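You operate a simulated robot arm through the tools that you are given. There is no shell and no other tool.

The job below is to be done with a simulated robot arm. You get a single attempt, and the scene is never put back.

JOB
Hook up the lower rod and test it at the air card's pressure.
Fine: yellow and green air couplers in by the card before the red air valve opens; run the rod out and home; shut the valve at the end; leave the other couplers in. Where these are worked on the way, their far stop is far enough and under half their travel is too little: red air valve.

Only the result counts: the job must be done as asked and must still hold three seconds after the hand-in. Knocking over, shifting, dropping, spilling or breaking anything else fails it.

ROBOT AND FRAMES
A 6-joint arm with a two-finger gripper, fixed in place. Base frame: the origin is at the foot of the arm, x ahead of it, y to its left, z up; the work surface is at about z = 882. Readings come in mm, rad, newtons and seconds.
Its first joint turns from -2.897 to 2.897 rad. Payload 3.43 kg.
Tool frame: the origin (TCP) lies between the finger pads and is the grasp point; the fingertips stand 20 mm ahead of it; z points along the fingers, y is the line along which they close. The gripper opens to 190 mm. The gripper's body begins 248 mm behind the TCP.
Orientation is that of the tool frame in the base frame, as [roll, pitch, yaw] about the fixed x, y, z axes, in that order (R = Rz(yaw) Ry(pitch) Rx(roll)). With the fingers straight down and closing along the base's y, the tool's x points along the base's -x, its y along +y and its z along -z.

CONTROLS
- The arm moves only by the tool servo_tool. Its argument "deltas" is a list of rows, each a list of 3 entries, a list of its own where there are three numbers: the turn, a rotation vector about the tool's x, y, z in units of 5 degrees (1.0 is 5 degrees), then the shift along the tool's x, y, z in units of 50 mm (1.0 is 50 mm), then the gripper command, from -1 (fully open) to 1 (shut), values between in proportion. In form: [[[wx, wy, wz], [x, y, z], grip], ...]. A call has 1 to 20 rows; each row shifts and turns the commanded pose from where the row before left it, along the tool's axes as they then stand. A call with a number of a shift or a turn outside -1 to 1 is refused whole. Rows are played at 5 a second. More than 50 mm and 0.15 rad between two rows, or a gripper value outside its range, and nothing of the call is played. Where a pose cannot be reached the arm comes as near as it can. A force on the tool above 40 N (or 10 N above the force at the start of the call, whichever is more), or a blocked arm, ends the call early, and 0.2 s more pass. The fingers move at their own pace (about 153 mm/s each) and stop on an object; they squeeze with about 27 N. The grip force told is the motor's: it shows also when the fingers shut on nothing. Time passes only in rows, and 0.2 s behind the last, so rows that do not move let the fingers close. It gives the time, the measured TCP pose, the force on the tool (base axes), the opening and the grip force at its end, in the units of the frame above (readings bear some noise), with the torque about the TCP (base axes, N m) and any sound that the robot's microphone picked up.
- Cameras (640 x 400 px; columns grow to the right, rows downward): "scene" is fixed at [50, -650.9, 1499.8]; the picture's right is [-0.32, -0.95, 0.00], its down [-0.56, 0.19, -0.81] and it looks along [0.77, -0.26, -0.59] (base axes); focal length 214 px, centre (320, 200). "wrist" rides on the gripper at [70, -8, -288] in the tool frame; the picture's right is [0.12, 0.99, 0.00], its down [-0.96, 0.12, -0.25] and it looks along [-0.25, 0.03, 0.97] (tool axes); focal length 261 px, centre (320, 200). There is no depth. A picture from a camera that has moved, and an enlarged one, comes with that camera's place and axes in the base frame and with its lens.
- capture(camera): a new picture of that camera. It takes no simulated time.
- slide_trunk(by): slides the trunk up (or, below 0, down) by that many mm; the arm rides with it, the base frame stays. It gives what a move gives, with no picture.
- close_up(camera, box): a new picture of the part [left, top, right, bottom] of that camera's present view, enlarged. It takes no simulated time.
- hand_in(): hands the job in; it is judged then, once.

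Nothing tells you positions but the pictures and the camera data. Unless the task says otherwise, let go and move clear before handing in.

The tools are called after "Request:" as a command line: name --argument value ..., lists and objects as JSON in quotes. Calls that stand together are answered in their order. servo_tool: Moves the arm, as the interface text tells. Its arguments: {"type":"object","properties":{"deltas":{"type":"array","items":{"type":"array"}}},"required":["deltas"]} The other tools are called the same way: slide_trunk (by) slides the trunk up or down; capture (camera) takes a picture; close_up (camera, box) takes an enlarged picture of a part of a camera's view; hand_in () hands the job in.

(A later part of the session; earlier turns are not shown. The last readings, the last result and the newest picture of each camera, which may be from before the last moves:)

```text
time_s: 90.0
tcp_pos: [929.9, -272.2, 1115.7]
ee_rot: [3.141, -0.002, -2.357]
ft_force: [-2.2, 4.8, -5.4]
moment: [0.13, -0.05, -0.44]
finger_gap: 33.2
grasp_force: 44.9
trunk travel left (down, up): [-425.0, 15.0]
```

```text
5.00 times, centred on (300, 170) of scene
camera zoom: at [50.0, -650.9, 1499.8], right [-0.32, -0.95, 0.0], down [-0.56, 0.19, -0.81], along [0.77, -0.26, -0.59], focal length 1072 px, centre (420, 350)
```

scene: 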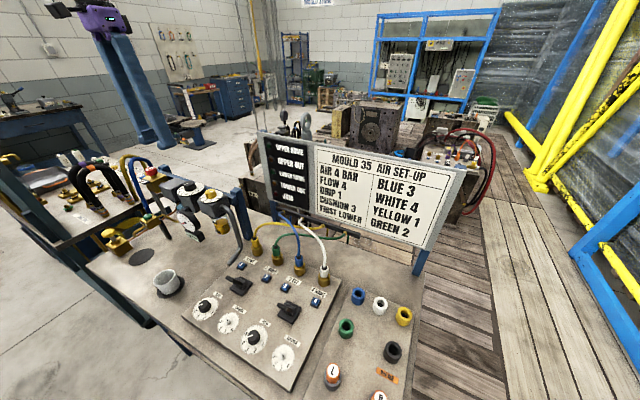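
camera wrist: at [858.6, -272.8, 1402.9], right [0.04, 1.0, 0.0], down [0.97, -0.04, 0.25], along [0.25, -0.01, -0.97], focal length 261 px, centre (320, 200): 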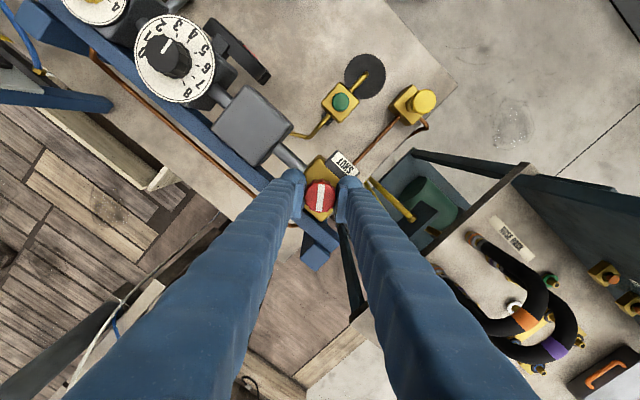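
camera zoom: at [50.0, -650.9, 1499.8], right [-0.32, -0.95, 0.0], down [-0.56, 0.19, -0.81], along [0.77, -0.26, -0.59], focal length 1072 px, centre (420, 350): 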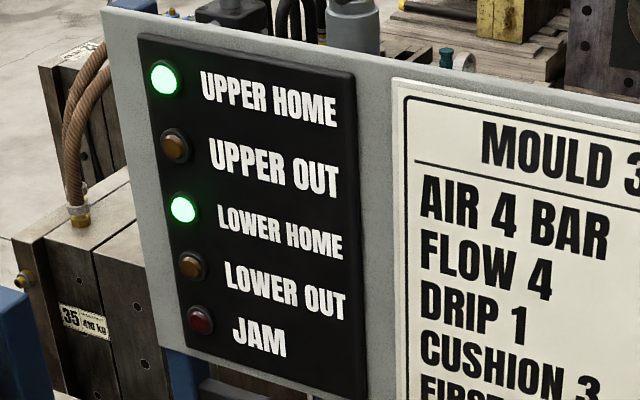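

Steady 4.0 bar, both HOME lamps on, stop reached. I release the valve, rise clear and go look at the left lever (ports 1/2).

Request:
servo_tool --deltas '[[[0, 0, 0], [0, 0, 0], 0.2], [[0, 0, 0], [0, 0, 0], 0.2], [[0, 0, 0], [0, 0, 0], 0.2], [[0, 0, 0], [0, 0, -0.4], 0.2], [[0, 0, 0], [0, 0, -0.8], 0.2], [[0, 0, 0], [0, 0, -0.9], 0.2], [[0, 0, 0], [0, 0, -0.5], 0.2], [[0, 0, 1], [0, 0, 0], 0.2], [[0, 0, 1], [0, 0, 0], 0.2], [[0, 0, 1], [0, 0, 0], 0.2], [[0, 0, 1], [0, 0, 0], 0.2], [[0, 0, 1], [0, 0, 0], 0.2], [[0, 0, 1], [0, 0, 0], 0.2], [[0, 0, 1], [0, 0, 0], 0.2], [[0, 0, 1], [0, 0, 0], 0.2], [[0, 0, 1], [0, 0, 0], 0.2], [[0, 0, 0], [0, 0, 0], 0.2]]'

Request:
servo_tool --deltas '[[[0, 0, 1], [0, 0, 0], 0.2], [[0, 0, 1], [0, 0, 0], 0.2], [[0, 0, 1], [0, 0, 0], 0.2], [[0, 0, 1], [0, 0, 0], 0.2], [[0, 0, 1], [0, 0, 0], 0.2], [[0, 0, 1], [0, 0, 0], 0.2], [[0, 0, 1], [0, 0, 0], 0.2], [[0, 0, 1], [0, 0, 0], 0.2], [[0, 0, 1], [0, 0, 0], 0.2], [[0, 0, 0], [0, 0, 0], 0.2]]'

Request:
capture --camera "scene"

```text
time_s: 93.6
tcp_pos: [928.6, -273.6, 1245.2]
ee_rot: [-3.139, -0.001, 3.141]
ft_force: [0.0, 0.2, 0.6]
moment: [-0.02, -0.01, 0.01]
finger_gap: 76.1
grasp_force: 0.1
trunk travel left (down, up): [-425.0, 15.0]
```

```text
time_s: 95.8
tcp_pos: [928.6, -272.7, 1244.0]
ee_rot: [-3.139, 0.0, 2.355]
ft_force: [-0.2, 0.8, 0.5]
moment: [-0.01, 0.0, 0.01]
finger_gap: 75.7
grasp_force: 0.1
trunk travel left (down, up): [-425.0, 15.0]
```

```text
taken
```

scene: 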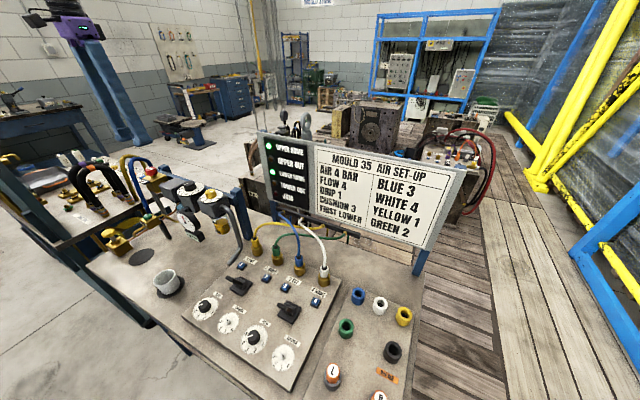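

Request:
servo_tool --deltas '[[[0, 0, 0], [0.21, -0.894, 0], 0.2], [[0, 0, 0], [0.21, -0.894, 0], 0.2], [[0, 0, 0], [0.21, -0.894, 0], 0.2], [[0, 0, 0], [0.21, -0.894, 0], 0.2], [[0, 0, 0], [0.21, -0.894, 0], 0.2], [[0, 0, 0], [0.21, -0.894, 0], 0.2], [[0, 0, 0], [0.21, -0.894, 0], 0.2], [[0, 0, 0], [0.21, -0.894, 0], 0.2], [[0, 0, 0], [0.21, -0.894, 0], 0.2], [[0, 0, 0], [0.21, -0.894, 0], 0.2], [[0, 0, 0], [0.21, -0.894, 0], 0.2], [[0, 0, 0], [0, 0, 0], -0.3], [[0, 0, 0], [0, 0, 0], -0.3]]'

Request:
slide_trunk --by -130

Request:
capture --camera "wrist"

Request:
close_up --camera "wrist" --box '[250, 100, 390, 240]'

Request:
close_up --camera "scene" --box '[215, 255, 275, 305]'

```text
time_s: 98.6
tcp_pos: [496.5, -539.6, 1247.1]
ee_rot: [-3.14, 0.001, 2.355]
ft_force: [-0.4, 0.1, 0.2]
moment: [0.02, -0.06, 0.0]
finger_gap: 123.6
grasp_force: 0.1
trunk travel left (down, up): [-425.0, 15.0]
```

```text
time_s: 100.2
tcp_pos: [498.3, -539.9, 1116.6]
ee_rot: [-3.138, 0.0, 2.353]
ft_force: [-0.6, 0.7, 1.7]
moment: [-0.02, -0.01, 0.01]
finger_gap: 123.6
grasp_force: 0.0
trunk travel left (down, up): [-295.0, 145.0]
```

```text
taken
camera wrist: at [442.3, -495.2, 1404.4], right [0.62, 0.79, 0.0], down [0.76, -0.6, 0.25], along [0.19, -0.15, -0.97], focal length 261 px, centre (320, 200)
```

wrist: 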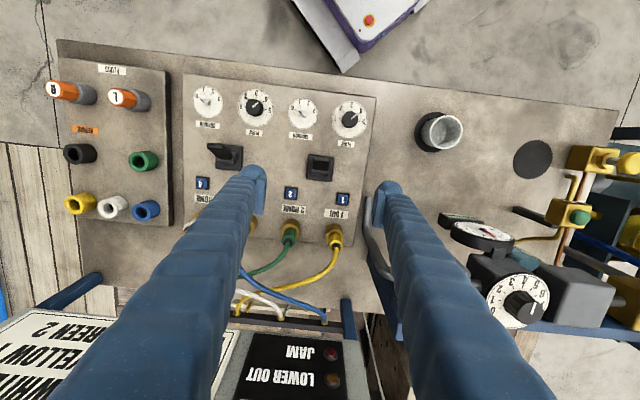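

```text
2.86 times, centred on (320, 170) of wrist
camera zoom: at [442.3, -495.2, 1404.4], right [0.62, 0.79, 0.0], down [0.76, -0.6, 0.25], along [0.19, -0.15, -0.97], focal length 745 px, centre (320, 286)
```

zoom: 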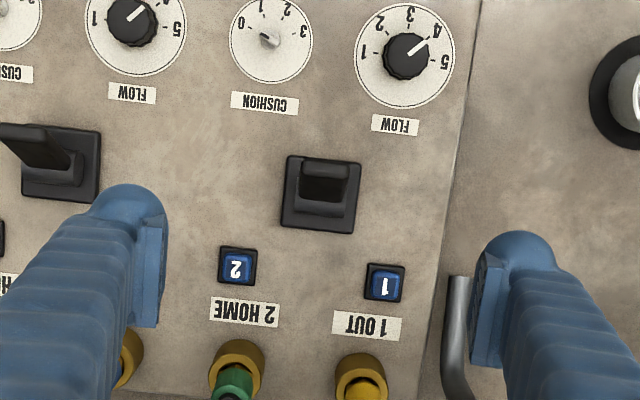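

```text
8.00 times, centred on (245, 280) of scene
camera zoom: at [50.0, -650.9, 1499.8], right [-0.32, -0.95, 0.0], down [-0.56, 0.19, -0.81], along [0.77, -0.26, -0.59], focal length 1716 px, centre (920, -440)
```

zoom: 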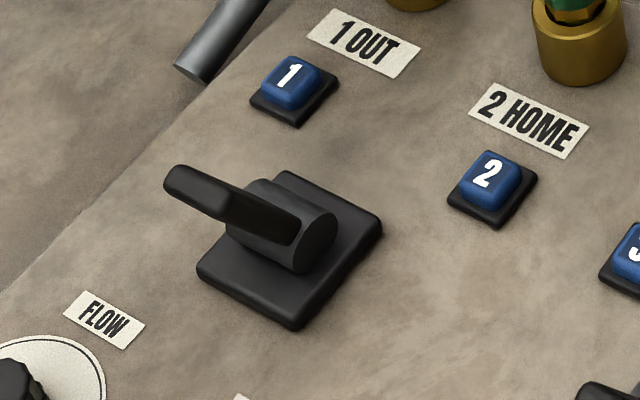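

The lever's handle (~85 mm tall) leans toward the operator side; hub ≈ (496,-537). I'll come down with closed fingers on its operator side and push it toward the ports.

Request:
servo_tool --deltas '[[[0, 0, 0], [0.83, 0, 0], 1], [[0, 0, 0], [0.83, 0, 0], 1], [[0, 0, 0], [0, 0, 0.8], 1], [[0, 0, 0], [0, 0, 0.8], 1], [[0, 0, 0], [0, 0, 0.7], 1], [[0, 0, 0], [0, 0, 0], 1], [[0, 0, 0], [0, 0, 0], 1]]'

Request:
capture --camera "wrist"

Request:
close_up --camera "scene" --box '[190, 220, 290, 310]'

```text
time_s: 101.8
tcp_pos: [439.8, -481.1, 1000.4]
ee_rot: [-3.141, -0.001, 2.355]
ft_force: [0.7, 0.5, -0.4]
moment: [-0.03, 0.01, 0.0]
finger_gap: 0.1
grasp_force: 26.9
trunk travel left (down, up): [-295.0, 145.0]
```

```text
taken
camera wrist: at [384.0, -436.8, 1288.8], right [0.62, 0.79, 0.0], down [0.76, -0.6, 0.25], along [0.19, -0.15, -0.97], focal length 261 px, centre (320, 200)
```

wrist: 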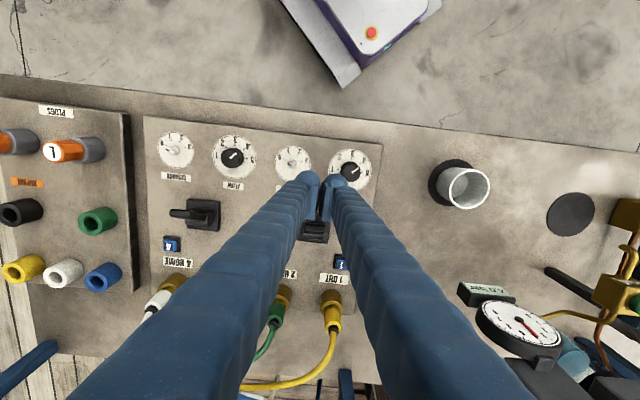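

```text
4.44 times, centred on (240, 265) of scene
camera zoom: at [50.0, -650.9, 1499.8], right [-0.32, -0.95, 0.0], down [-0.56, 0.19, -0.81], along [0.77, -0.26, -0.59], focal length 953 px, centre (676, -89)
```

zoom: 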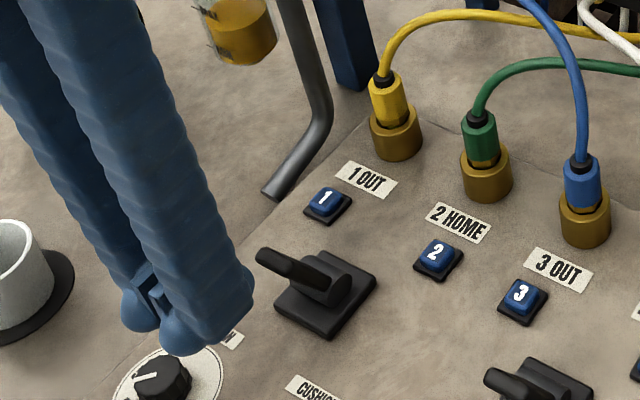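

Positioned. I go down to tips at z ≈ 945 and push gently toward the ports.

Request:
servo_tool --deltas '[[[0, 0, 0], [0, 0, 0.4], 1], [[0, 0, 0], [0, 0, 0.3], 1], [[0, 0, 0], [-0.2, 0, 0], 1], [[0, 0, 0], [-0.2, 0, 0], 1], [[0, 0, 0], [0, 0, 0], 1]]'

Request:
close_up --camera "scene" --box '[190, 220, 290, 310]'

```text
time_s: 103.0
tcp_pos: [453.3, -495.9, 966.2]
ee_rot: [-3.138, 0.0, 2.355]
ft_force: [0.4, -0.6, 1.2]
moment: [0.06, 0.03, -0.03]
finger_gap: 0.1
grasp_force: 27.2
trunk travel left (down, up): [-295.0, 145.0]
```

```text
4.44 times, centred on (240, 265) of scene
camera zoom: at [50.0, -650.9, 1499.8], right [-0.32, -0.95, 0.0], down [-0.56, 0.19, -0.81], along [0.77, -0.26, -0.59], focal length 953 px, centre (676, -89)
```

zoom: 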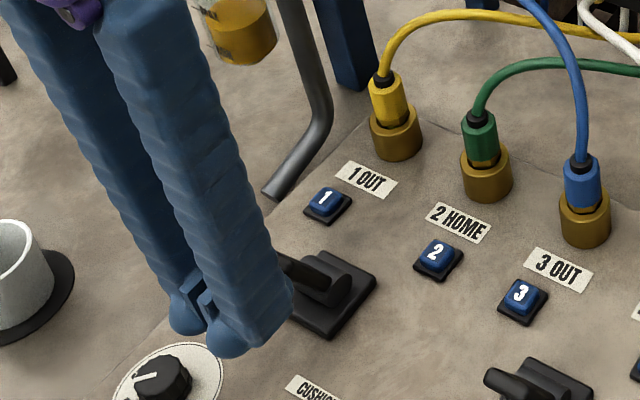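

Request:
servo_tool --deltas '[[[0, 0, 0], [-0.2, 0, 0], 1], [[0, 0, 0], [-0.2, 0, 0], 1], [[0, 0, 0], [-0.2, 0, 0], 1], [[0, 0, 0], [0, 0, 0], 1]]'

Request:
close_up --camera "scene" --box '[190, 220, 290, 310]'

Request:
close_up --camera "scene" --box '[250, 130, 350, 210]'

```text
time_s: 104.0
tcp_pos: [474.3, -517.0, 966.8]
ee_rot: [-3.141, 0.001, 2.356]
ft_force: [0.7, -0.1, 0.1]
moment: [0.03, 0.03, -0.03]
finger_gap: 0.1
grasp_force: 34.6
trunk travel left (down, up): [-295.0, 145.0]
```

```text
4.44 times, centred on (240, 265) of scene
camera zoom: at [50.0, -650.9, 1499.8], right [-0.32, -0.95, 0.0], down [-0.56, 0.19, -0.81], along [0.77, -0.26, -0.59], focal length 953 px, centre (676, -89)
```

zoom: 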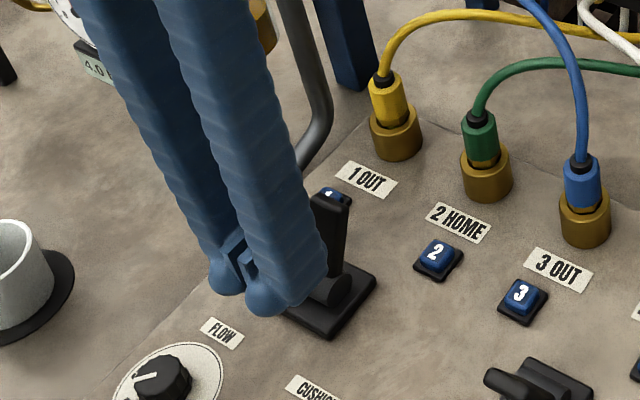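

```text
5.00 times, centred on (300, 170) of scene
camera zoom: at [50.0, -650.9, 1499.8], right [-0.32, -0.95, 0.0], down [-0.56, 0.19, -0.81], along [0.77, -0.26, -0.59], focal length 1072 px, centre (420, 350)
```

zoom: 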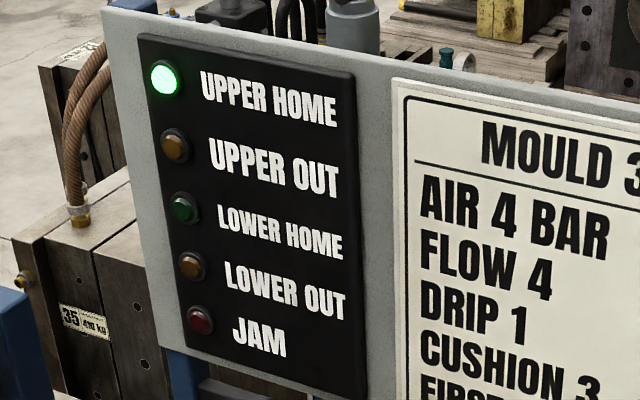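

The lever has moved and LOWER HOME went out — the rod is moving. I push on a bit and wait for LOWER OUT.

Request:
servo_tool --deltas '[[[0, 0, 0], [-0.2, 0, 0], 1], [[0, 0, 0], [-0.2, 0, 0], 1], [[0, 0, 0], [0, 0, 0], 1], [[0, 0, 0], [0, 0, 0], 1]]'

Request:
close_up --camera "scene" --box '[190, 220, 290, 310]'

Request:
close_up --camera "scene" --box '[250, 130, 350, 210]'

Request:
close_up --camera "scene" --box '[165, 195, 215, 245]'

```text
time_s: 105.0
tcp_pos: [487.8, -531.0, 965.4]
ee_rot: [-3.139, -0.001, 2.354]
ft_force: [-0.1, -0.1, -0.2]
moment: [-0.02, 0.01, 0.01]
finger_gap: 0.0
grasp_force: 34.1
trunk travel left (down, up): [-295.0, 145.0]
```

```text
4.44 times, centred on (240, 265) of scene
camera zoom: at [50.0, -650.9, 1499.8], right [-0.32, -0.95, 0.0], down [-0.56, 0.19, -0.81], along [0.77, -0.26, -0.59], focal length 953 px, centre (676, -89)
```

zoom: 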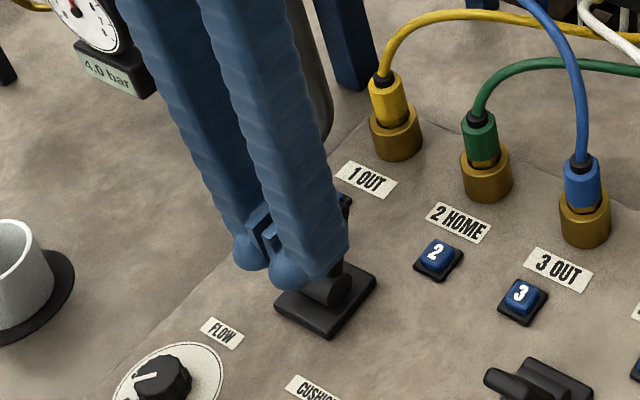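

```text
5.00 times, centred on (300, 170) of scene
camera zoom: at [50.0, -650.9, 1499.8], right [-0.32, -0.95, 0.0], down [-0.56, 0.19, -0.81], along [0.77, -0.26, -0.59], focal length 1072 px, centre (420, 350)
```

zoom: 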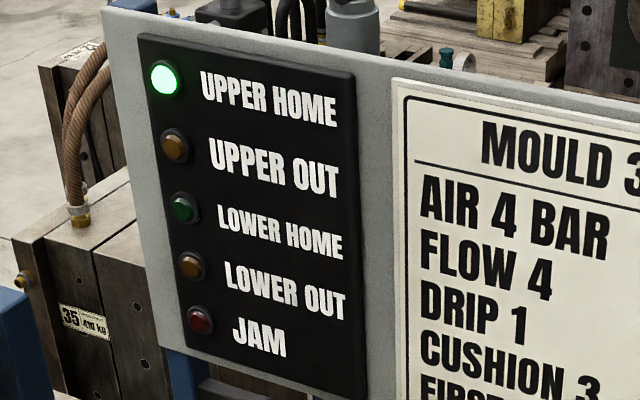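

```text
8.00 times, centred on (190, 220) of scene
camera zoom: at [50.0, -650.9, 1499.8], right [-0.32, -0.95, 0.0], down [-0.56, 0.19, -0.81], along [0.77, -0.26, -0.59], focal length 1716 px, centre (1360, 40)
```

zoom: 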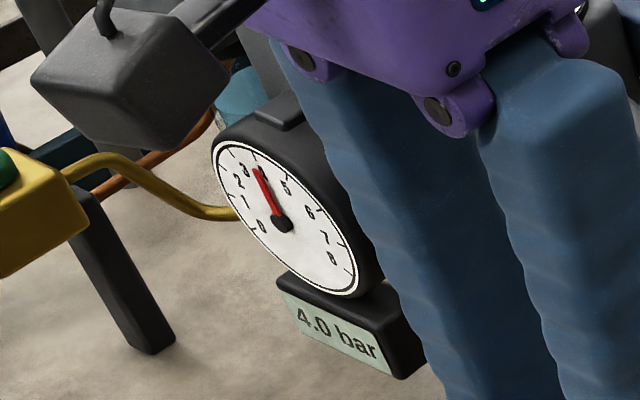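

Still travelling at 4.0 bar. I wait two seconds in place and check the lamps.

Request:
servo_tool --deltas '[[[0, 0, 0], [-0.1, 0, 0], 1], [[0, 0, 0], [0, 0, 0], 1], [[0, 0, 0], [0, 0, 0], 1], [[0, 0, 0], [0, 0, 0], 1], [[0, 0, 0], [0, 0, 0], 1], [[0, 0, 0], [0, 0, 0], 1], [[0, 0, 0], [0, 0, 0], 1], [[0, 0, 0], [0, 0, 0], 1], [[0, 0, 0], [0, 0, 0], 1]]'

Request:
close_up --camera "scene" --box '[190, 220, 290, 310]'

Request:
close_up --camera "scene" --box '[250, 130, 350, 210]'

Request:
capture --camera "wrist"

```text
time_s: 107.0
tcp_pos: [491.0, -534.5, 966.0]
ee_rot: [-3.14, -0.001, 2.355]
ft_force: [-6.9, 7.4, -0.6]
moment: [0.06, 0.1, 0.01]
finger_gap: 6.1
grasp_force: 34.0
trunk travel left (down, up): [-295.0, 145.0]
```

```text
4.44 times, centred on (240, 265) of scene
camera zoom: at [50.0, -650.9, 1499.8], right [-0.32, -0.95, 0.0], down [-0.56, 0.19, -0.81], along [0.77, -0.26, -0.59], focal length 953 px, centre (676, -89)
```

zoom: 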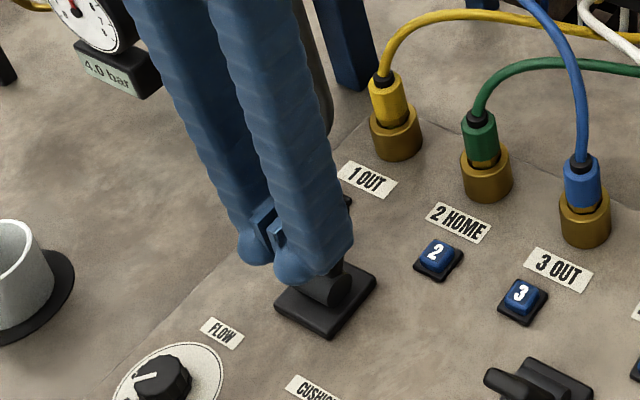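

```text
5.00 times, centred on (300, 170) of scene
camera zoom: at [50.0, -650.9, 1499.8], right [-0.32, -0.95, 0.0], down [-0.56, 0.19, -0.81], along [0.77, -0.26, -0.59], focal length 1072 px, centre (420, 350)
```

zoom: 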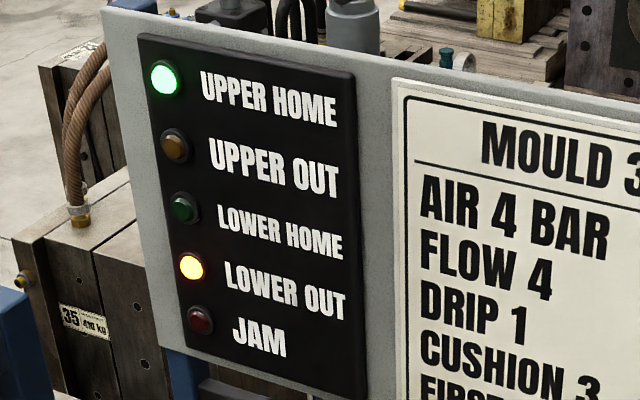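

```text
taken
camera wrist: at [435.9, -489.0, 1254.1], right [0.62, 0.79, 0.0], down [0.76, -0.6, 0.25], along [0.19, -0.15, -0.97], focal length 261 px, centre (320, 200)
```

wrist: 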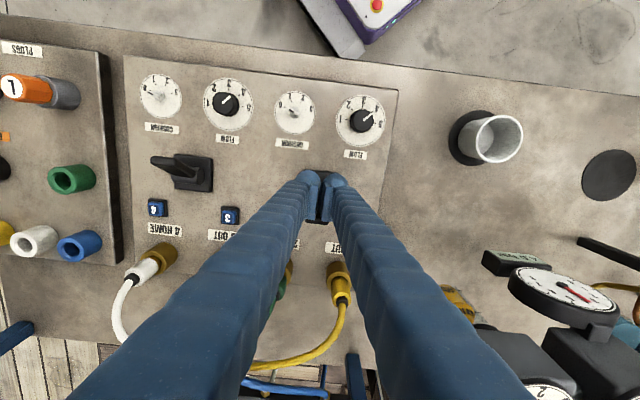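

LOWER OUT is lit — the rod is out. Now I go over the lever to its port side to bring it home.

Request:
servo_tool --deltas '[[[0, 0, 0], [0.4, 0, 0], 1], [[0, 0, 0], [0, 0, -0.8], 1], [[0, 0, 0], [0, 0, -0.8], 1], [[0, 0, 0], [0, 0, 0], 1]]'

Request:
close_up --camera "scene" --box '[190, 220, 290, 310]'

Request:
close_up --camera "wrist" --box '[240, 120, 400, 280]'

```text
time_s: 108.0
tcp_pos: [477.9, -521.6, 1047.0]
ee_rot: [-3.141, -0.001, 2.355]
ft_force: [0.9, -0.3, 0.3]
moment: [-0.03, -0.02, -0.05]
finger_gap: 0.0
grasp_force: 34.1
trunk travel left (down, up): [-295.0, 145.0]
```

```text
4.44 times, centred on (240, 265) of scene
camera zoom: at [50.0, -650.9, 1499.8], right [-0.32, -0.95, 0.0], down [-0.56, 0.19, -0.81], along [0.77, -0.26, -0.59], focal length 953 px, centre (676, -89)
```

zoom: 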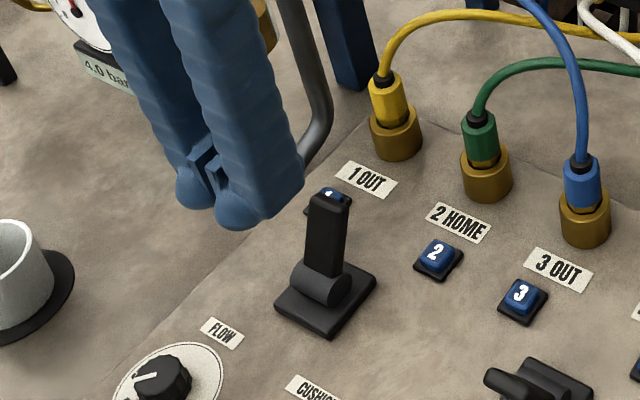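

```text
2.50 times, centred on (320, 200) of wrist
camera zoom: at [422.7, -475.6, 1334.4], right [0.62, 0.79, 0.0], down [0.76, -0.6, 0.25], along [0.19, -0.15, -0.97], focal length 652 px, centre (320, 200)
```

zoom: 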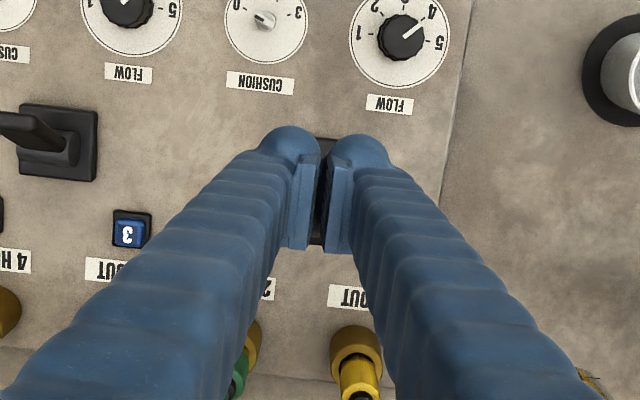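

The lever stays put leaning to the ports. I move to its port side and descend.

Request:
servo_tool --deltas '[[[0, 0, 0], [-0.99, 0.02, 0], 1], [[0, 0, 0], [-0.99, 0.02, 0], 1], [[0, 0, 0], [0, 0, 0.4], 1], [[0, 0, 0], [0, 0, 0], 1]]'

Request:
close_up --camera "scene" --box '[190, 220, 290, 310]'

Request:
capture --camera "wrist"

```text
time_s: 109.0
tcp_pos: [549.3, -587.8, 1027.6]
ee_rot: [-3.141, 0.0, 2.353]
ft_force: [0.0, -0.2, -0.7]
moment: [-0.01, -0.02, 0.0]
finger_gap: 0.1
grasp_force: 34.0
trunk travel left (down, up): [-295.0, 145.0]
```

```text
4.44 times, centred on (240, 265) of scene
camera zoom: at [50.0, -650.9, 1499.8], right [-0.32, -0.95, 0.0], down [-0.56, 0.19, -0.81], along [0.77, -0.26, -0.59], focal length 953 px, centre (676, -89)
```

zoom: 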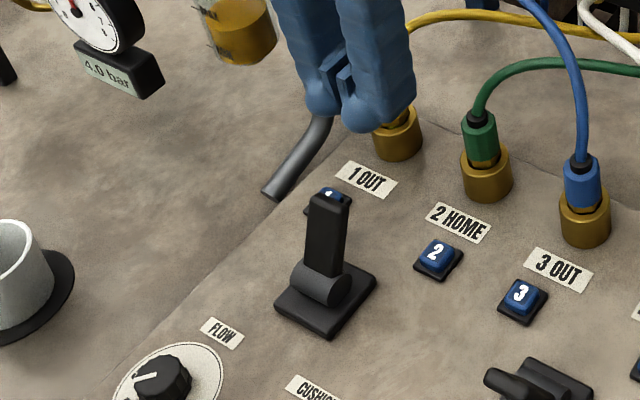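

```text
taken
camera wrist: at [493.0, -544.9, 1315.0], right [0.62, 0.79, 0.0], down [0.76, -0.6, 0.25], along [0.19, -0.15, -0.97], focal length 261 px, centre (320, 200)
```

wrist: 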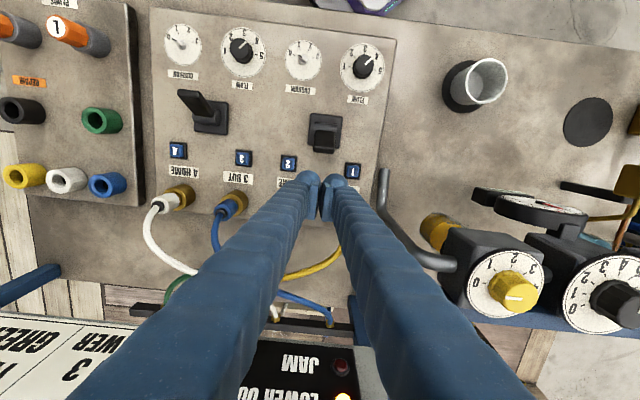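

Request:
servo_tool --deltas '[[[0, 0, 0], [0, 0, 0.5], 1], [[0, 0, 0], [0, 0, 0.5], 1], [[0, 0, 0], [0, 0, 0.24], 1], [[0, 0, 0], [0, 0, 0], 1]]'

Request:
close_up --camera "scene" --box '[190, 220, 290, 310]'

Request:
close_up --camera "wrist" --box '[240, 80, 400, 240]'

```text
time_s: 110.0
tcp_pos: [550.2, -589.4, 964.2]
ee_rot: [-3.14, 0.0, 2.354]
ft_force: [0.0, 0.4, 0.7]
moment: [-0.02, 0.01, 0.01]
finger_gap: 0.0
grasp_force: 34.3
trunk travel left (down, up): [-295.0, 145.0]
```

```text
4.44 times, centred on (240, 265) of scene
camera zoom: at [50.0, -650.9, 1499.8], right [-0.32, -0.95, 0.0], down [-0.56, 0.19, -0.81], along [0.77, -0.26, -0.59], focal length 953 px, centre (676, -89)
```

zoom: 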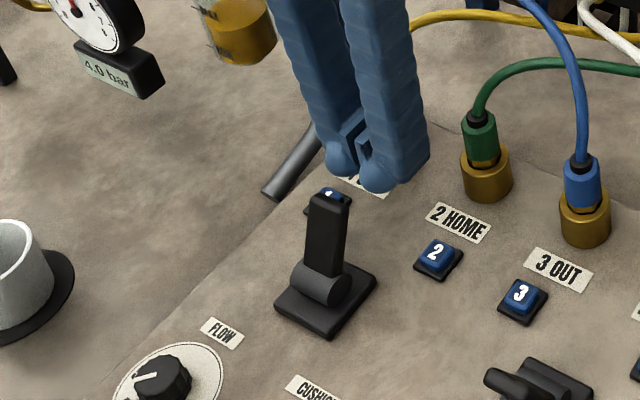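

```text
2.50 times, centred on (320, 160) of wrist
camera zoom: at [493.4, -544.6, 1252.3], right [0.62, 0.79, 0.0], down [0.76, -0.6, 0.25], along [0.19, -0.15, -0.97], focal length 652 px, centre (320, 300)
```

zoom: 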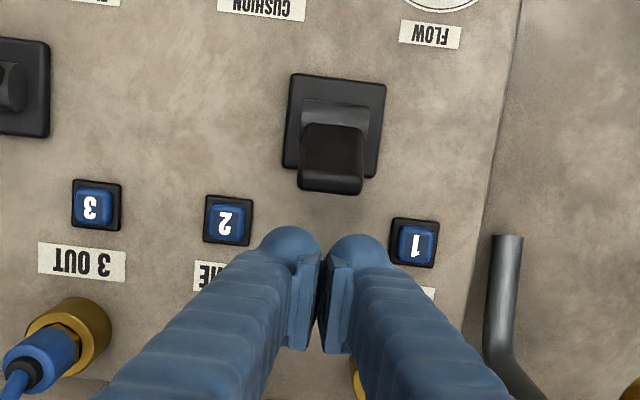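

Request:
servo_tool --deltas '[[[0, 0, 0], [0.2, 0, 0], 1], [[0, 0, 0], [0.2, 0, 0], 1], [[0, 0, 0], [0.2, 0, 0], 1], [[0, 0, 0], [0.2, 0, 0], 1], [[0, 0, 0], [0.2, 0, 0], 1], [[0, 0, 0], [0.2, 0, 0], 1], [[0, 0, 0], [0, 0, 0], 1]]'

Request:
close_up --camera "scene" --box '[190, 220, 290, 310]'

Request:
close_up --camera "scene" --box '[250, 130, 350, 210]'

```text
time_s: 111.6
tcp_pos: [505.5, -546.2, 964.1]
ee_rot: [-3.14, -0.001, 2.355]
ft_force: [0.7, -0.3, -0.1]
moment: [0.0, 0.04, 0.01]
finger_gap: 0.0
grasp_force: 34.1
trunk travel left (down, up): [-295.0, 145.0]
```

```text
4.44 times, centred on (240, 265) of scene
camera zoom: at [50.0, -650.9, 1499.8], right [-0.32, -0.95, 0.0], down [-0.56, 0.19, -0.81], along [0.77, -0.26, -0.59], focal length 953 px, centre (676, -89)
```

zoom: 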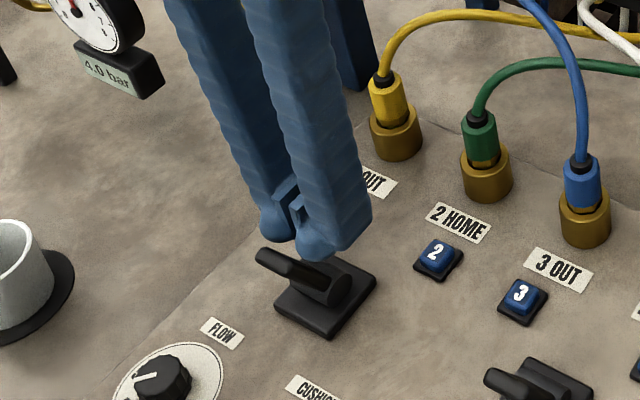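

```text
5.00 times, centred on (300, 170) of scene
camera zoom: at [50.0, -650.9, 1499.8], right [-0.32, -0.95, 0.0], down [-0.56, 0.19, -0.81], along [0.77, -0.26, -0.59], focal length 1072 px, centre (420, 350)
```

zoom: 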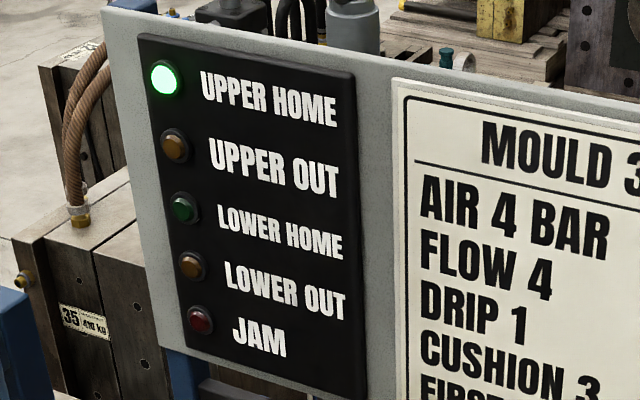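

The lever snapped back to its home position and LOWER OUT went out. I back off, rise and wait for LOWER HOME.

Request:
servo_tool --deltas '[[[0, 0, 0], [-0.3, 0, 0], 1], [[0, 0, 0], [0, 0, -0.8], 1], [[0, 0, 0], [0, 0, -0.9], 1], [[0, 0, 0], [0, 0, -0.9], 1], [[0, 0, 0], [0, 0, -0.9], 1], [[0, 0, 0], [0, 0, -0.9], 1], [[0, 0, 0], [0, 0, 0], 1], [[0, 0, 0], [0, 0, 0], 1], [[0, 0, 0], [0, 0, 0], 1], [[0, 0, 0], [0, 0, 0], 1]]'

Request:
close_up --camera "scene" --box '[250, 130, 350, 210]'

Request:
close_up --camera "scene" --box '[140, 170, 300, 300]'

```text
time_s: 113.8
tcp_pos: [517.6, -555.5, 1183.7]
ee_rot: [-3.141, 0.001, 2.354]
ft_force: [0.4, 0.1, -0.3]
moment: [0.0, 0.01, 0.0]
finger_gap: 0.0
grasp_force: 34.0
trunk travel left (down, up): [-295.0, 145.0]
```

```text
5.00 times, centred on (300, 170) of scene
camera zoom: at [50.0, -650.9, 1499.8], right [-0.32, -0.95, 0.0], down [-0.56, 0.19, -0.81], along [0.77, -0.26, -0.59], focal length 1072 px, centre (420, 350)
```

zoom: 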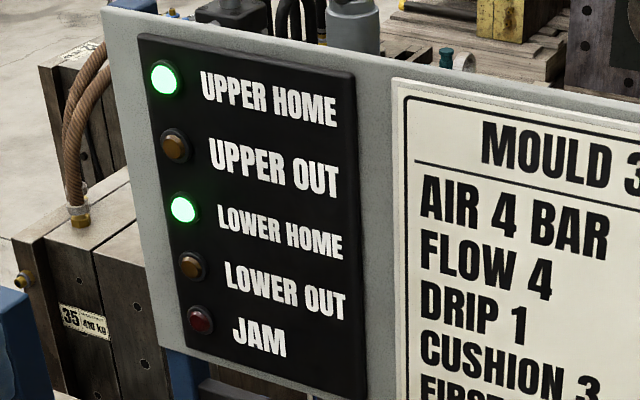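

```text
3.08 times, centred on (220, 235) of scene
camera zoom: at [50.0, -650.9, 1499.8], right [-0.32, -0.95, 0.0], down [-0.56, 0.19, -0.81], along [0.77, -0.26, -0.59], focal length 660 px, centre (628, 92)
```

zoom: 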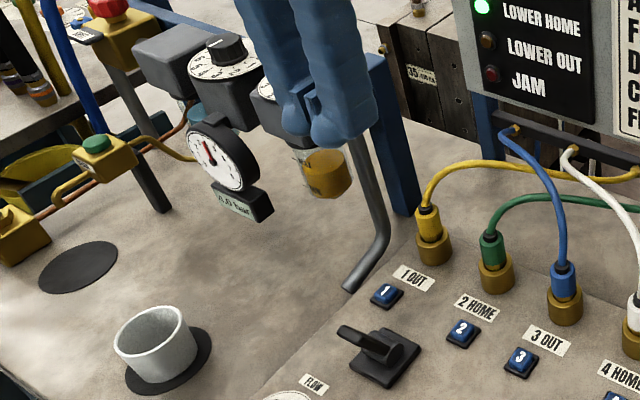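

The rod is home with no jam. Now to shut the valve: I raise the trunk again and return above the red knob.

Request:
slide_trunk --by 130

Request:
servo_tool --deltas '[[[0, 0, 0], [0, 0, 0.7], 0.2], [[0, 0, 0], [0, 0, 0.7], 0.2], [[0, 0, 0], [-0.17, 0.9, 0], 0.2], [[0, 0, 0], [-0.17, 0.9, 0], 0.2], [[0, 0, 0], [-0.17, 0.9, 0], 0.2], [[0, 0, 0], [-0.17, 0.9, 0], 0.2], [[0, 0, 0], [-0.17, 0.9, 0], 0.2], [[0, 0, 0], [-0.17, 0.9, 0], 0.2], [[0, 0, 0], [-0.17, 0.9, 0], 0.2], [[0, 0, 0], [-0.17, 0.9, 0], 0.2], [[0, 0, 0], [-0.17, 0.9, 0], 0.2], [[0, 0, 0], [-0.17, 0.9, 0], 0.2], [[0, 0, 0], [-0.1, 0.7, 0], 0.2], [[0, 0, 0], [0, 0, 0], 0.2]]'

Request:
close_up --camera "wrist" --box '[270, 120, 370, 220]'

```text
time_s: 115.4
tcp_pos: [517.2, -555.1, 1313.5]
ee_rot: [-3.139, -0.001, 2.354]
ft_force: [0.1, -0.8, 0.0]
moment: [-0.01, 0.0, -0.04]
finger_gap: 0.0
grasp_force: 34.1
trunk travel left (down, up): [-425.0, 15.0]
```

```text
time_s: 118.4
tcp_pos: [923.7, -278.0, 1244.7]
ee_rot: [-3.141, 0.001, 2.354]
ft_force: [-0.1, 0.6, 0.1]
moment: [0.03, -0.07, 0.02]
finger_gap: 76.1
grasp_force: 0.0
trunk travel left (down, up): [-425.0, 15.0]
```

```text
4.00 times, centred on (320, 170) of wrist
camera zoom: at [868.5, -232.5, 1532.1], right [0.62, 0.79, 0.0], down [0.76, -0.6, 0.25], along [0.19, -0.15, -0.97], focal length 1043 px, centre (320, 320)
```

zoom: 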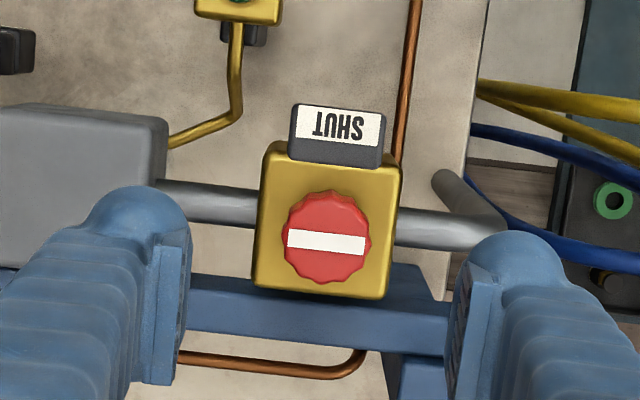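

Knob is at open (line along the pipe). I centre, rotate the wrist 90° counter-clockwise, and descend for the closing turn.

Request:
servo_tool --deltas '[[[0, 0, -1], [-0.01, 0.08, 0], 0.2], [[0, 0, -1], [0, 0, 0], 0.2], [[0, 0, -1], [0, 0, 0], 0.2], [[0, 0, -1], [0, 0, 0], 0.2], [[0, 0, -1], [0, 0, 0], 0.2], [[0, 0, -1], [0, 0, 0], 0.2], [[0, 0, -1], [0, 0, 0], 0.2], [[0, 0, -1], [0, 0, 0], 0.2], [[0, 0, -1], [0, 0, 0], 0.2], [[0, 0, -1], [0, 0, 0], 0.2], [[0, 0, -1], [0, 0, 0], 0.2], [[0, 0, -1], [0, 0, 0], 0.2], [[0, 0, -1], [0, 0, 0], 0.2], [[0, 0, -1], [0, 0, 0], 0.2], [[0, 0, -1], [0, 0, 0], 0.2], [[0, 0, -1], [0, 0, 0], 0.2], [[0, 0, -1], [0, 0, 0], 0.2], [[0, 0, -1], [0, 0, 0], 0.2], [[0, 0, 0], [0, 0, 0], 0.2]]'

Request:
close_up --camera "wrist" --box '[270, 120, 370, 220]'

```text
time_s: 122.4
tcp_pos: [928.1, -275.0, 1242.2]
ee_rot: [3.141, -0.001, -2.356]
ft_force: [0.3, -0.3, -0.1]
moment: [-0.05, 0.01, 0.04]
finger_gap: 75.8
grasp_force: 0.1
trunk travel left (down, up): [-425.0, 15.0]
```

```text
4.00 times, centred on (320, 170) of wrist
camera zoom: at [885.0, -330.0, 1531.0], right [-0.79, 0.62, 0.0], down [0.6, 0.76, 0.25], along [0.15, 0.19, -0.97], focal length 1043 px, centre (320, 320)
```

zoom: 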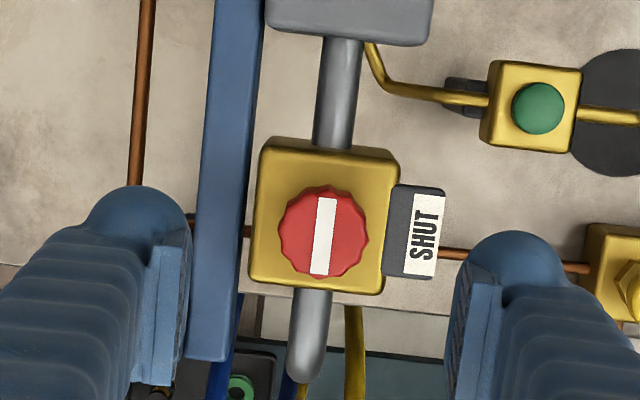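

Request:
servo_tool --deltas '[[[0, 0, 0], [-0.01, 0.03, 0.6], 0.25], [[0, 0, 0], [0, 0, 0.7], 0.25], [[0, 0, 0], [0, 0, 0.7], 0.25], [[0, 0, 0], [0, 0, 0.4], 0.25], [[0, 0, 0], [0, 0, 0.13], 0.25], [[0, 0, 0], [0, 0, 0], 0.25]]'

Request:
close_up --camera "wrist" --box '[270, 130, 370, 230]'

Request:
close_up --camera "scene" --box '[120, 140, 180, 200]'

```text
time_s: 123.8
tcp_pos: [928.3, -272.5, 1116.2]
ee_rot: [-3.141, -0.001, -2.357]
ft_force: [-0.1, -0.9, -1.0]
moment: [0.0, 0.01, 0.03]
finger_gap: 71.1
grasp_force: 0.0
trunk travel left (down, up): [-425.0, 15.0]
```

```text
4.00 times, centred on (320, 180) of wrist
camera zoom: at [884.1, -328.8, 1404.0], right [-0.79, 0.62, 0.0], down [0.6, 0.76, 0.25], along [0.15, 0.19, -0.97], focal length 1043 px, centre (320, 280)
```

zoom: 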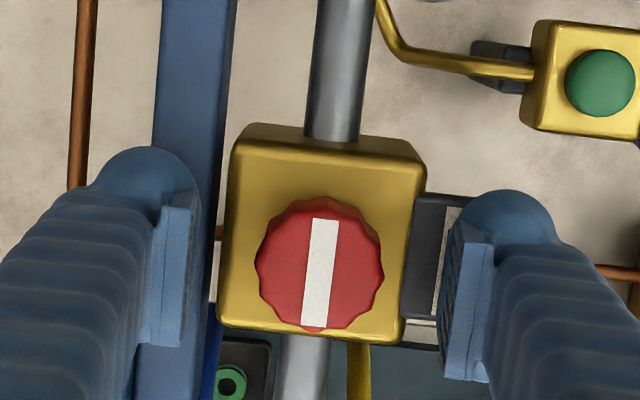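

```text
6.67 times, centred on (150, 170) of scene
camera zoom: at [50.0, -650.9, 1499.8], right [-0.32, -0.95, 0.0], down [-0.56, 0.19, -0.81], along [0.77, -0.26, -0.59], focal length 1430 px, centre (1453, 400)
```

zoom: 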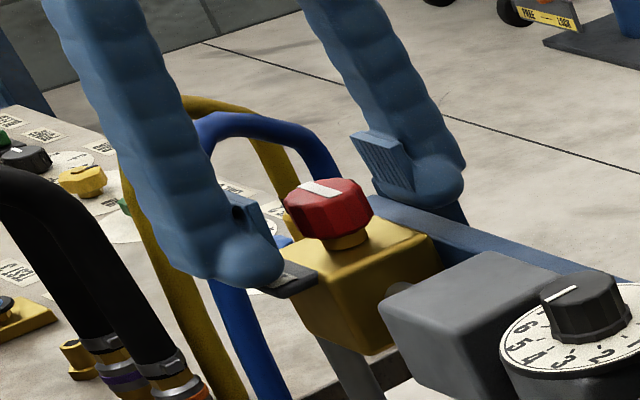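

Centred over the knob with clearance. I close and begin turning clockwise.

Request:
servo_tool --deltas '[[[0, 0, 0], [0, 0, 0.02], 1], [[0, 0, 0], [0, 0, 0], 1], [[0, 0, 0], [0, 0, 0], 1], [[0, 0, 0], [0, 0, 0], 1]]'

Request:
servo_tool --deltas '[[[0, 0, 1], [0, 0, 0], 1], [[0, 0, 1], [0, 0, 0], 1], [[0, 0, 1], [0, 0, 0], 1], [[0, 0, 1], [0, 0, 0], 1], [[0, 0, 1], [0, 0, 0], 1], [[0, 0, 0], [0, 0, 0], 1]]'

Request:
close_up --camera "wrist" --box '[270, 130, 370, 230]'

```text
time_s: 124.8
tcp_pos: [928.1, -273.8, 1115.0]
ee_rot: [-3.141, -0.001, -2.358]
ft_force: [2.8, -1.1, 4.4]
moment: [0.01, -0.04, -0.01]
finger_gap: 33.5
grasp_force: 44.7
trunk travel left (down, up): [-425.0, 15.0]
```

```text
time_s: 126.2
tcp_pos: [928.3, -276.0, 1115.1]
ee_rot: [-3.14, 0.002, -2.793]
ft_force: [8.4, -7.7, 7.0]
moment: [-0.07, -0.12, 0.03]
finger_gap: 33.8
grasp_force: 45.0
trunk travel left (down, up): [-425.0, 15.0]
```

```text
4.00 times, centred on (320, 180) of wrist
camera zoom: at [865.2, -305.9, 1403.6], right [-0.45, 0.89, 0.0], down [0.87, 0.44, 0.25], along [0.22, 0.11, -0.97], focal length 1043 px, centre (320, 280)
```

zoom: 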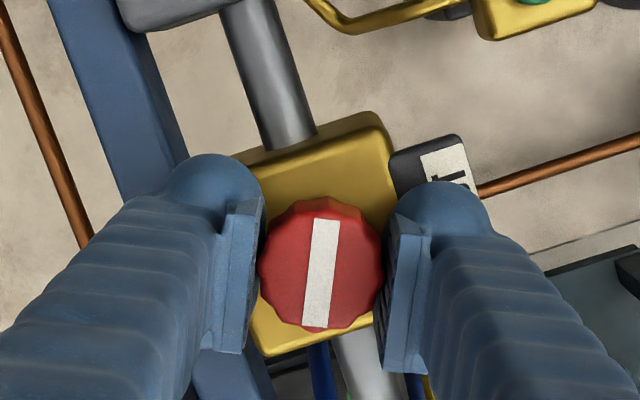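

Request:
servo_tool --deltas '[[[0, 0, 0], [-0.02, -0.035, 0], 1], [[0, 0, 1], [0, 0, 0], 1], [[0, 0, 1], [0, 0, 0], 1], [[0, 0, 1], [0, 0, 0], 1], [[0, 0, 1], [0, 0, 0], 1], [[0, 0, 1], [0, 0, 0], 1], [[0, 0, 1], [0, 0, 0], 1], [[0, 0, 0], [0, 0, 0], 1]]'

Request:
close_up --camera "wrist" --box '[270, 130, 370, 230]'

Request:
close_up --camera "scene" --box '[165, 195, 215, 245]'

```text
time_s: 128.0
tcp_pos: [929.2, -277.0, 1116.0]
ee_rot: [-3.139, -0.002, 2.966]
ft_force: [-4.1, -6.1, 2.1]
moment: [-0.03, 0.02, 0.03]
finger_gap: 33.5
grasp_force: 44.8
trunk travel left (down, up): [-425.0, 15.0]
```

```text
4.00 times, centred on (320, 180) of wrist
camera zoom: at [858.2, -271.4, 1403.5], right [0.06, 1.0, 0.0], down [0.97, -0.06, 0.25], along [0.25, -0.02, -0.97], focal length 1043 px, centre (320, 280)
```

zoom: 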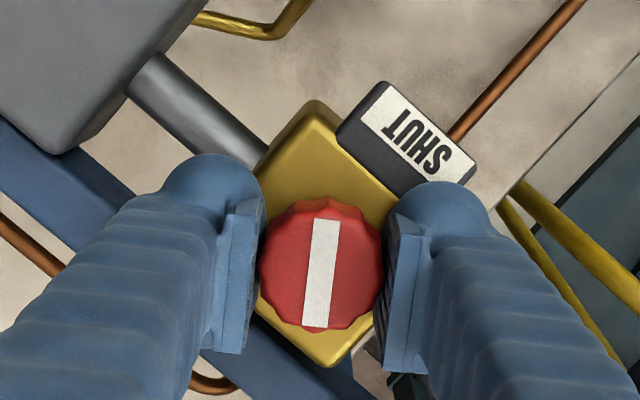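

```text
8.00 times, centred on (190, 220) of scene
camera zoom: at [50.0, -650.9, 1499.8], right [-0.32, -0.95, 0.0], down [-0.56, 0.19, -0.81], along [0.77, -0.26, -0.59], focal length 1716 px, centre (1360, 40)
```

zoom: 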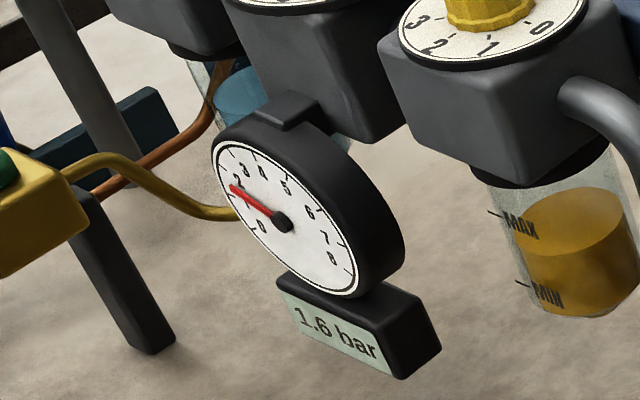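

Request:
servo_tool --deltas '[[[0, 0, 0], [0.01, -0.025, 0], 1], [[0, 0, 1], [0, 0, 0], 1], [[0, 0, 1], [0, 0, 0], 1], [[0, 0, 1], [0, 0, 0], 1], [[0, 0, 1], [0, 0, 0], 1], [[0, 0, 1], [0, 0, 0], 1], [[0, 0, 0], [0, 0, 0], 1]]'

Request:
servo_tool --deltas '[[[0, 0, 0.9], [0.01, 0, 0], 1], [[0, 0, 0.9], [0, 0, 0], 1], [[0, 0, 0.6], [0, 0, 0], 1], [[0, 0, 0], [0, 0, 0], 1]]'

Request:
close_up --camera "wrist" --box '[270, 130, 370, 230]'

Request:
close_up --camera "scene" --box '[165, 195, 215, 245]'

```text
time_s: 129.6
tcp_pos: [927.3, -277.8, 1116.1]
ee_rot: [-3.14, 0.0, 2.527]
ft_force: [-3.3, -9.2, -0.6]
moment: [-0.14, -0.08, -0.01]
finger_gap: 33.8
grasp_force: 45.1
trunk travel left (down, up): [-425.0, 15.0]
```

```text
time_s: 130.6
tcp_pos: [927.9, -279.4, 1115.6]
ee_rot: [-3.139, -0.001, 2.32]
ft_force: [-3.5, -14.5, -2.8]
moment: [-0.27, -0.07, 0.45]
finger_gap: 33.5
grasp_force: 45.3
trunk travel left (down, up): [-425.0, 15.0]
```

```text
4.00 times, centred on (320, 180) of wrist
camera zoom: at [874.1, -230.9, 1403.3], right [0.65, 0.76, 0.0], down [0.74, -0.63, 0.25], along [0.19, -0.16, -0.97], focal length 1043 px, centre (320, 280)
```

zoom: 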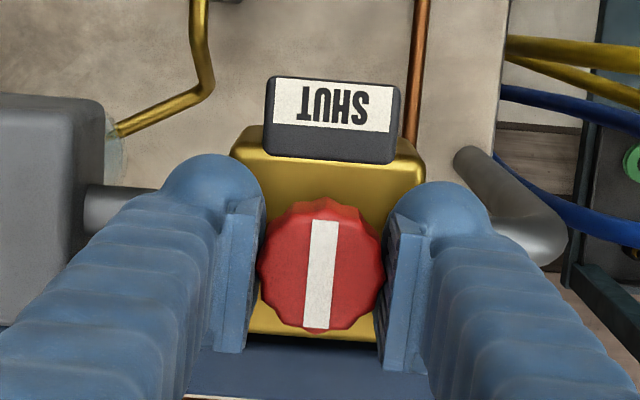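

```text
8.00 times, centred on (190, 220) of scene
camera zoom: at [50.0, -650.9, 1499.8], right [-0.32, -0.95, 0.0], down [-0.56, 0.19, -0.81], along [0.77, -0.26, -0.59], focal length 1716 px, centre (1360, 40)
```

zoom: 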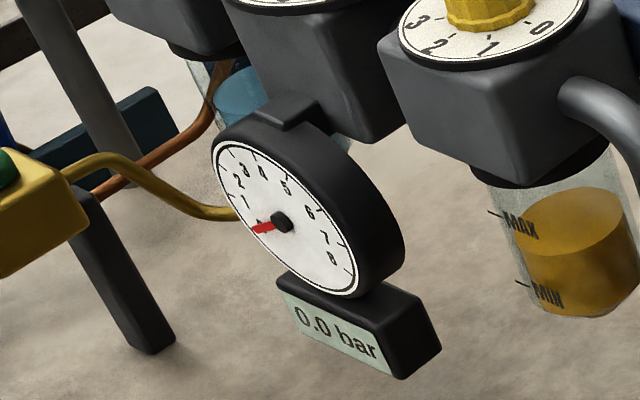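

Valve is at the SHUT stop and the gauge reads 0.0 bar. I release, rise clear and do a final check.

Request:
servo_tool --deltas '[[[0, 0, 0], [0, 0, 0], 0.2], [[0, 0, 0], [0, 0, 0], 0.2], [[0, 0, 0], [0, 0, 0], 0.2], [[0, 0, 0], [0, 0, -0.4], 0.2], [[0, 0, 0], [0, 0, -0.8], 0.2], [[0, 0, 0], [0, 0, -0.9], 0.2], [[0, 0, 0], [0.2, -0.4, -0.6], 0.2], [[0, 0, 0], [0.5, -0.8, 0], 0.2], [[0, 0, 0], [0.5, -0.8, 0], 0.2], [[0, 0, 0], [0, 0, 0], 0.2]]'

Request:
capture --camera "wrist"

Request:
capture --camera "scene"

Request:
close_up --camera "scene" --box '[230, 130, 350, 300]'

Request:
close_up --camera "scene" --box '[130, 150, 220, 250]'

```text
time_s: 132.8
tcp_pos: [815.3, -300.7, 1250.1]
ee_rot: [-3.141, -0.003, 2.321]
ft_force: [0.4, 0.2, -0.5]
moment: [-0.01, 0.11, -0.05]
finger_gap: 76.2
grasp_force: 0.1
trunk travel left (down, up): [-425.0, 15.0]
```

```text
taken
camera wrist: at [762.0, -254.4, 1537.9], right [0.65, 0.76, 0.0], down [0.74, -0.63, 0.25], along [0.19, -0.16, -0.97], focal length 261 px, centre (320, 200)
```

wrist: 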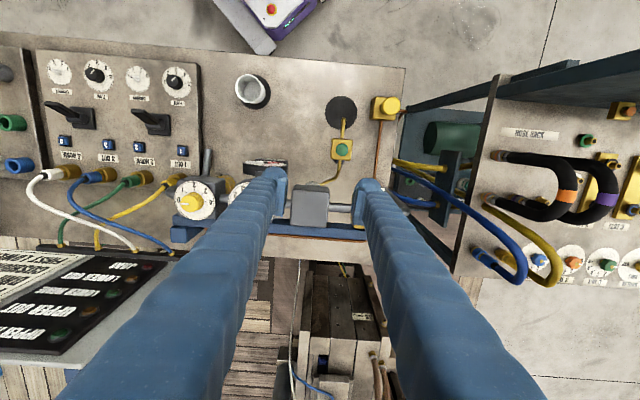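

```text
taken
```

scene: 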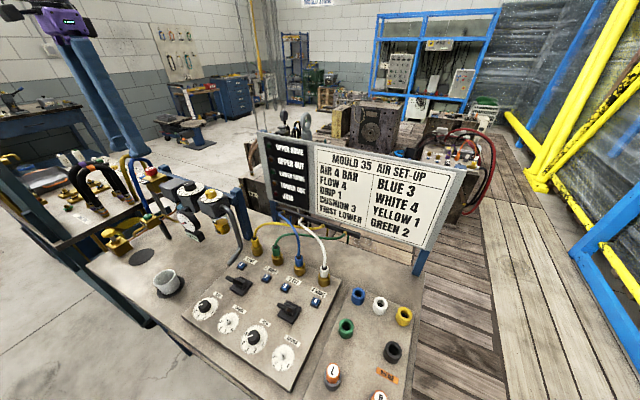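

```text
2.35 times, centred on (290, 215) of scene
camera zoom: at [50.0, -650.9, 1499.8], right [-0.32, -0.95, 0.0], down [-0.56, 0.19, -0.81], along [0.77, -0.26, -0.59], focal length 505 px, centre (391, 165)
```

zoom: 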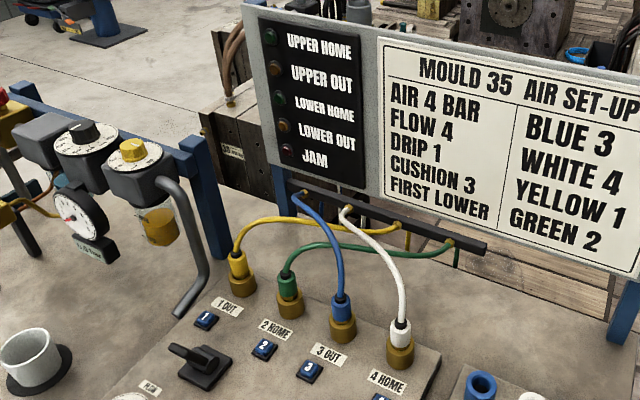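

```text
4.00 times, centred on (175, 200) of scene
camera zoom: at [50.0, -650.9, 1499.8], right [-0.32, -0.95, 0.0], down [-0.56, 0.19, -0.81], along [0.77, -0.26, -0.59], focal length 858 px, centre (900, 200)
```

zoom: 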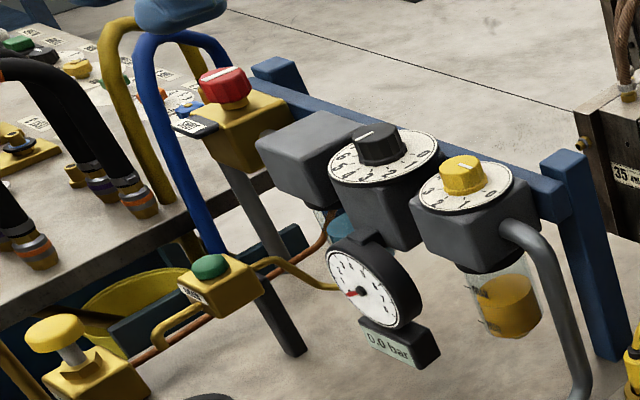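

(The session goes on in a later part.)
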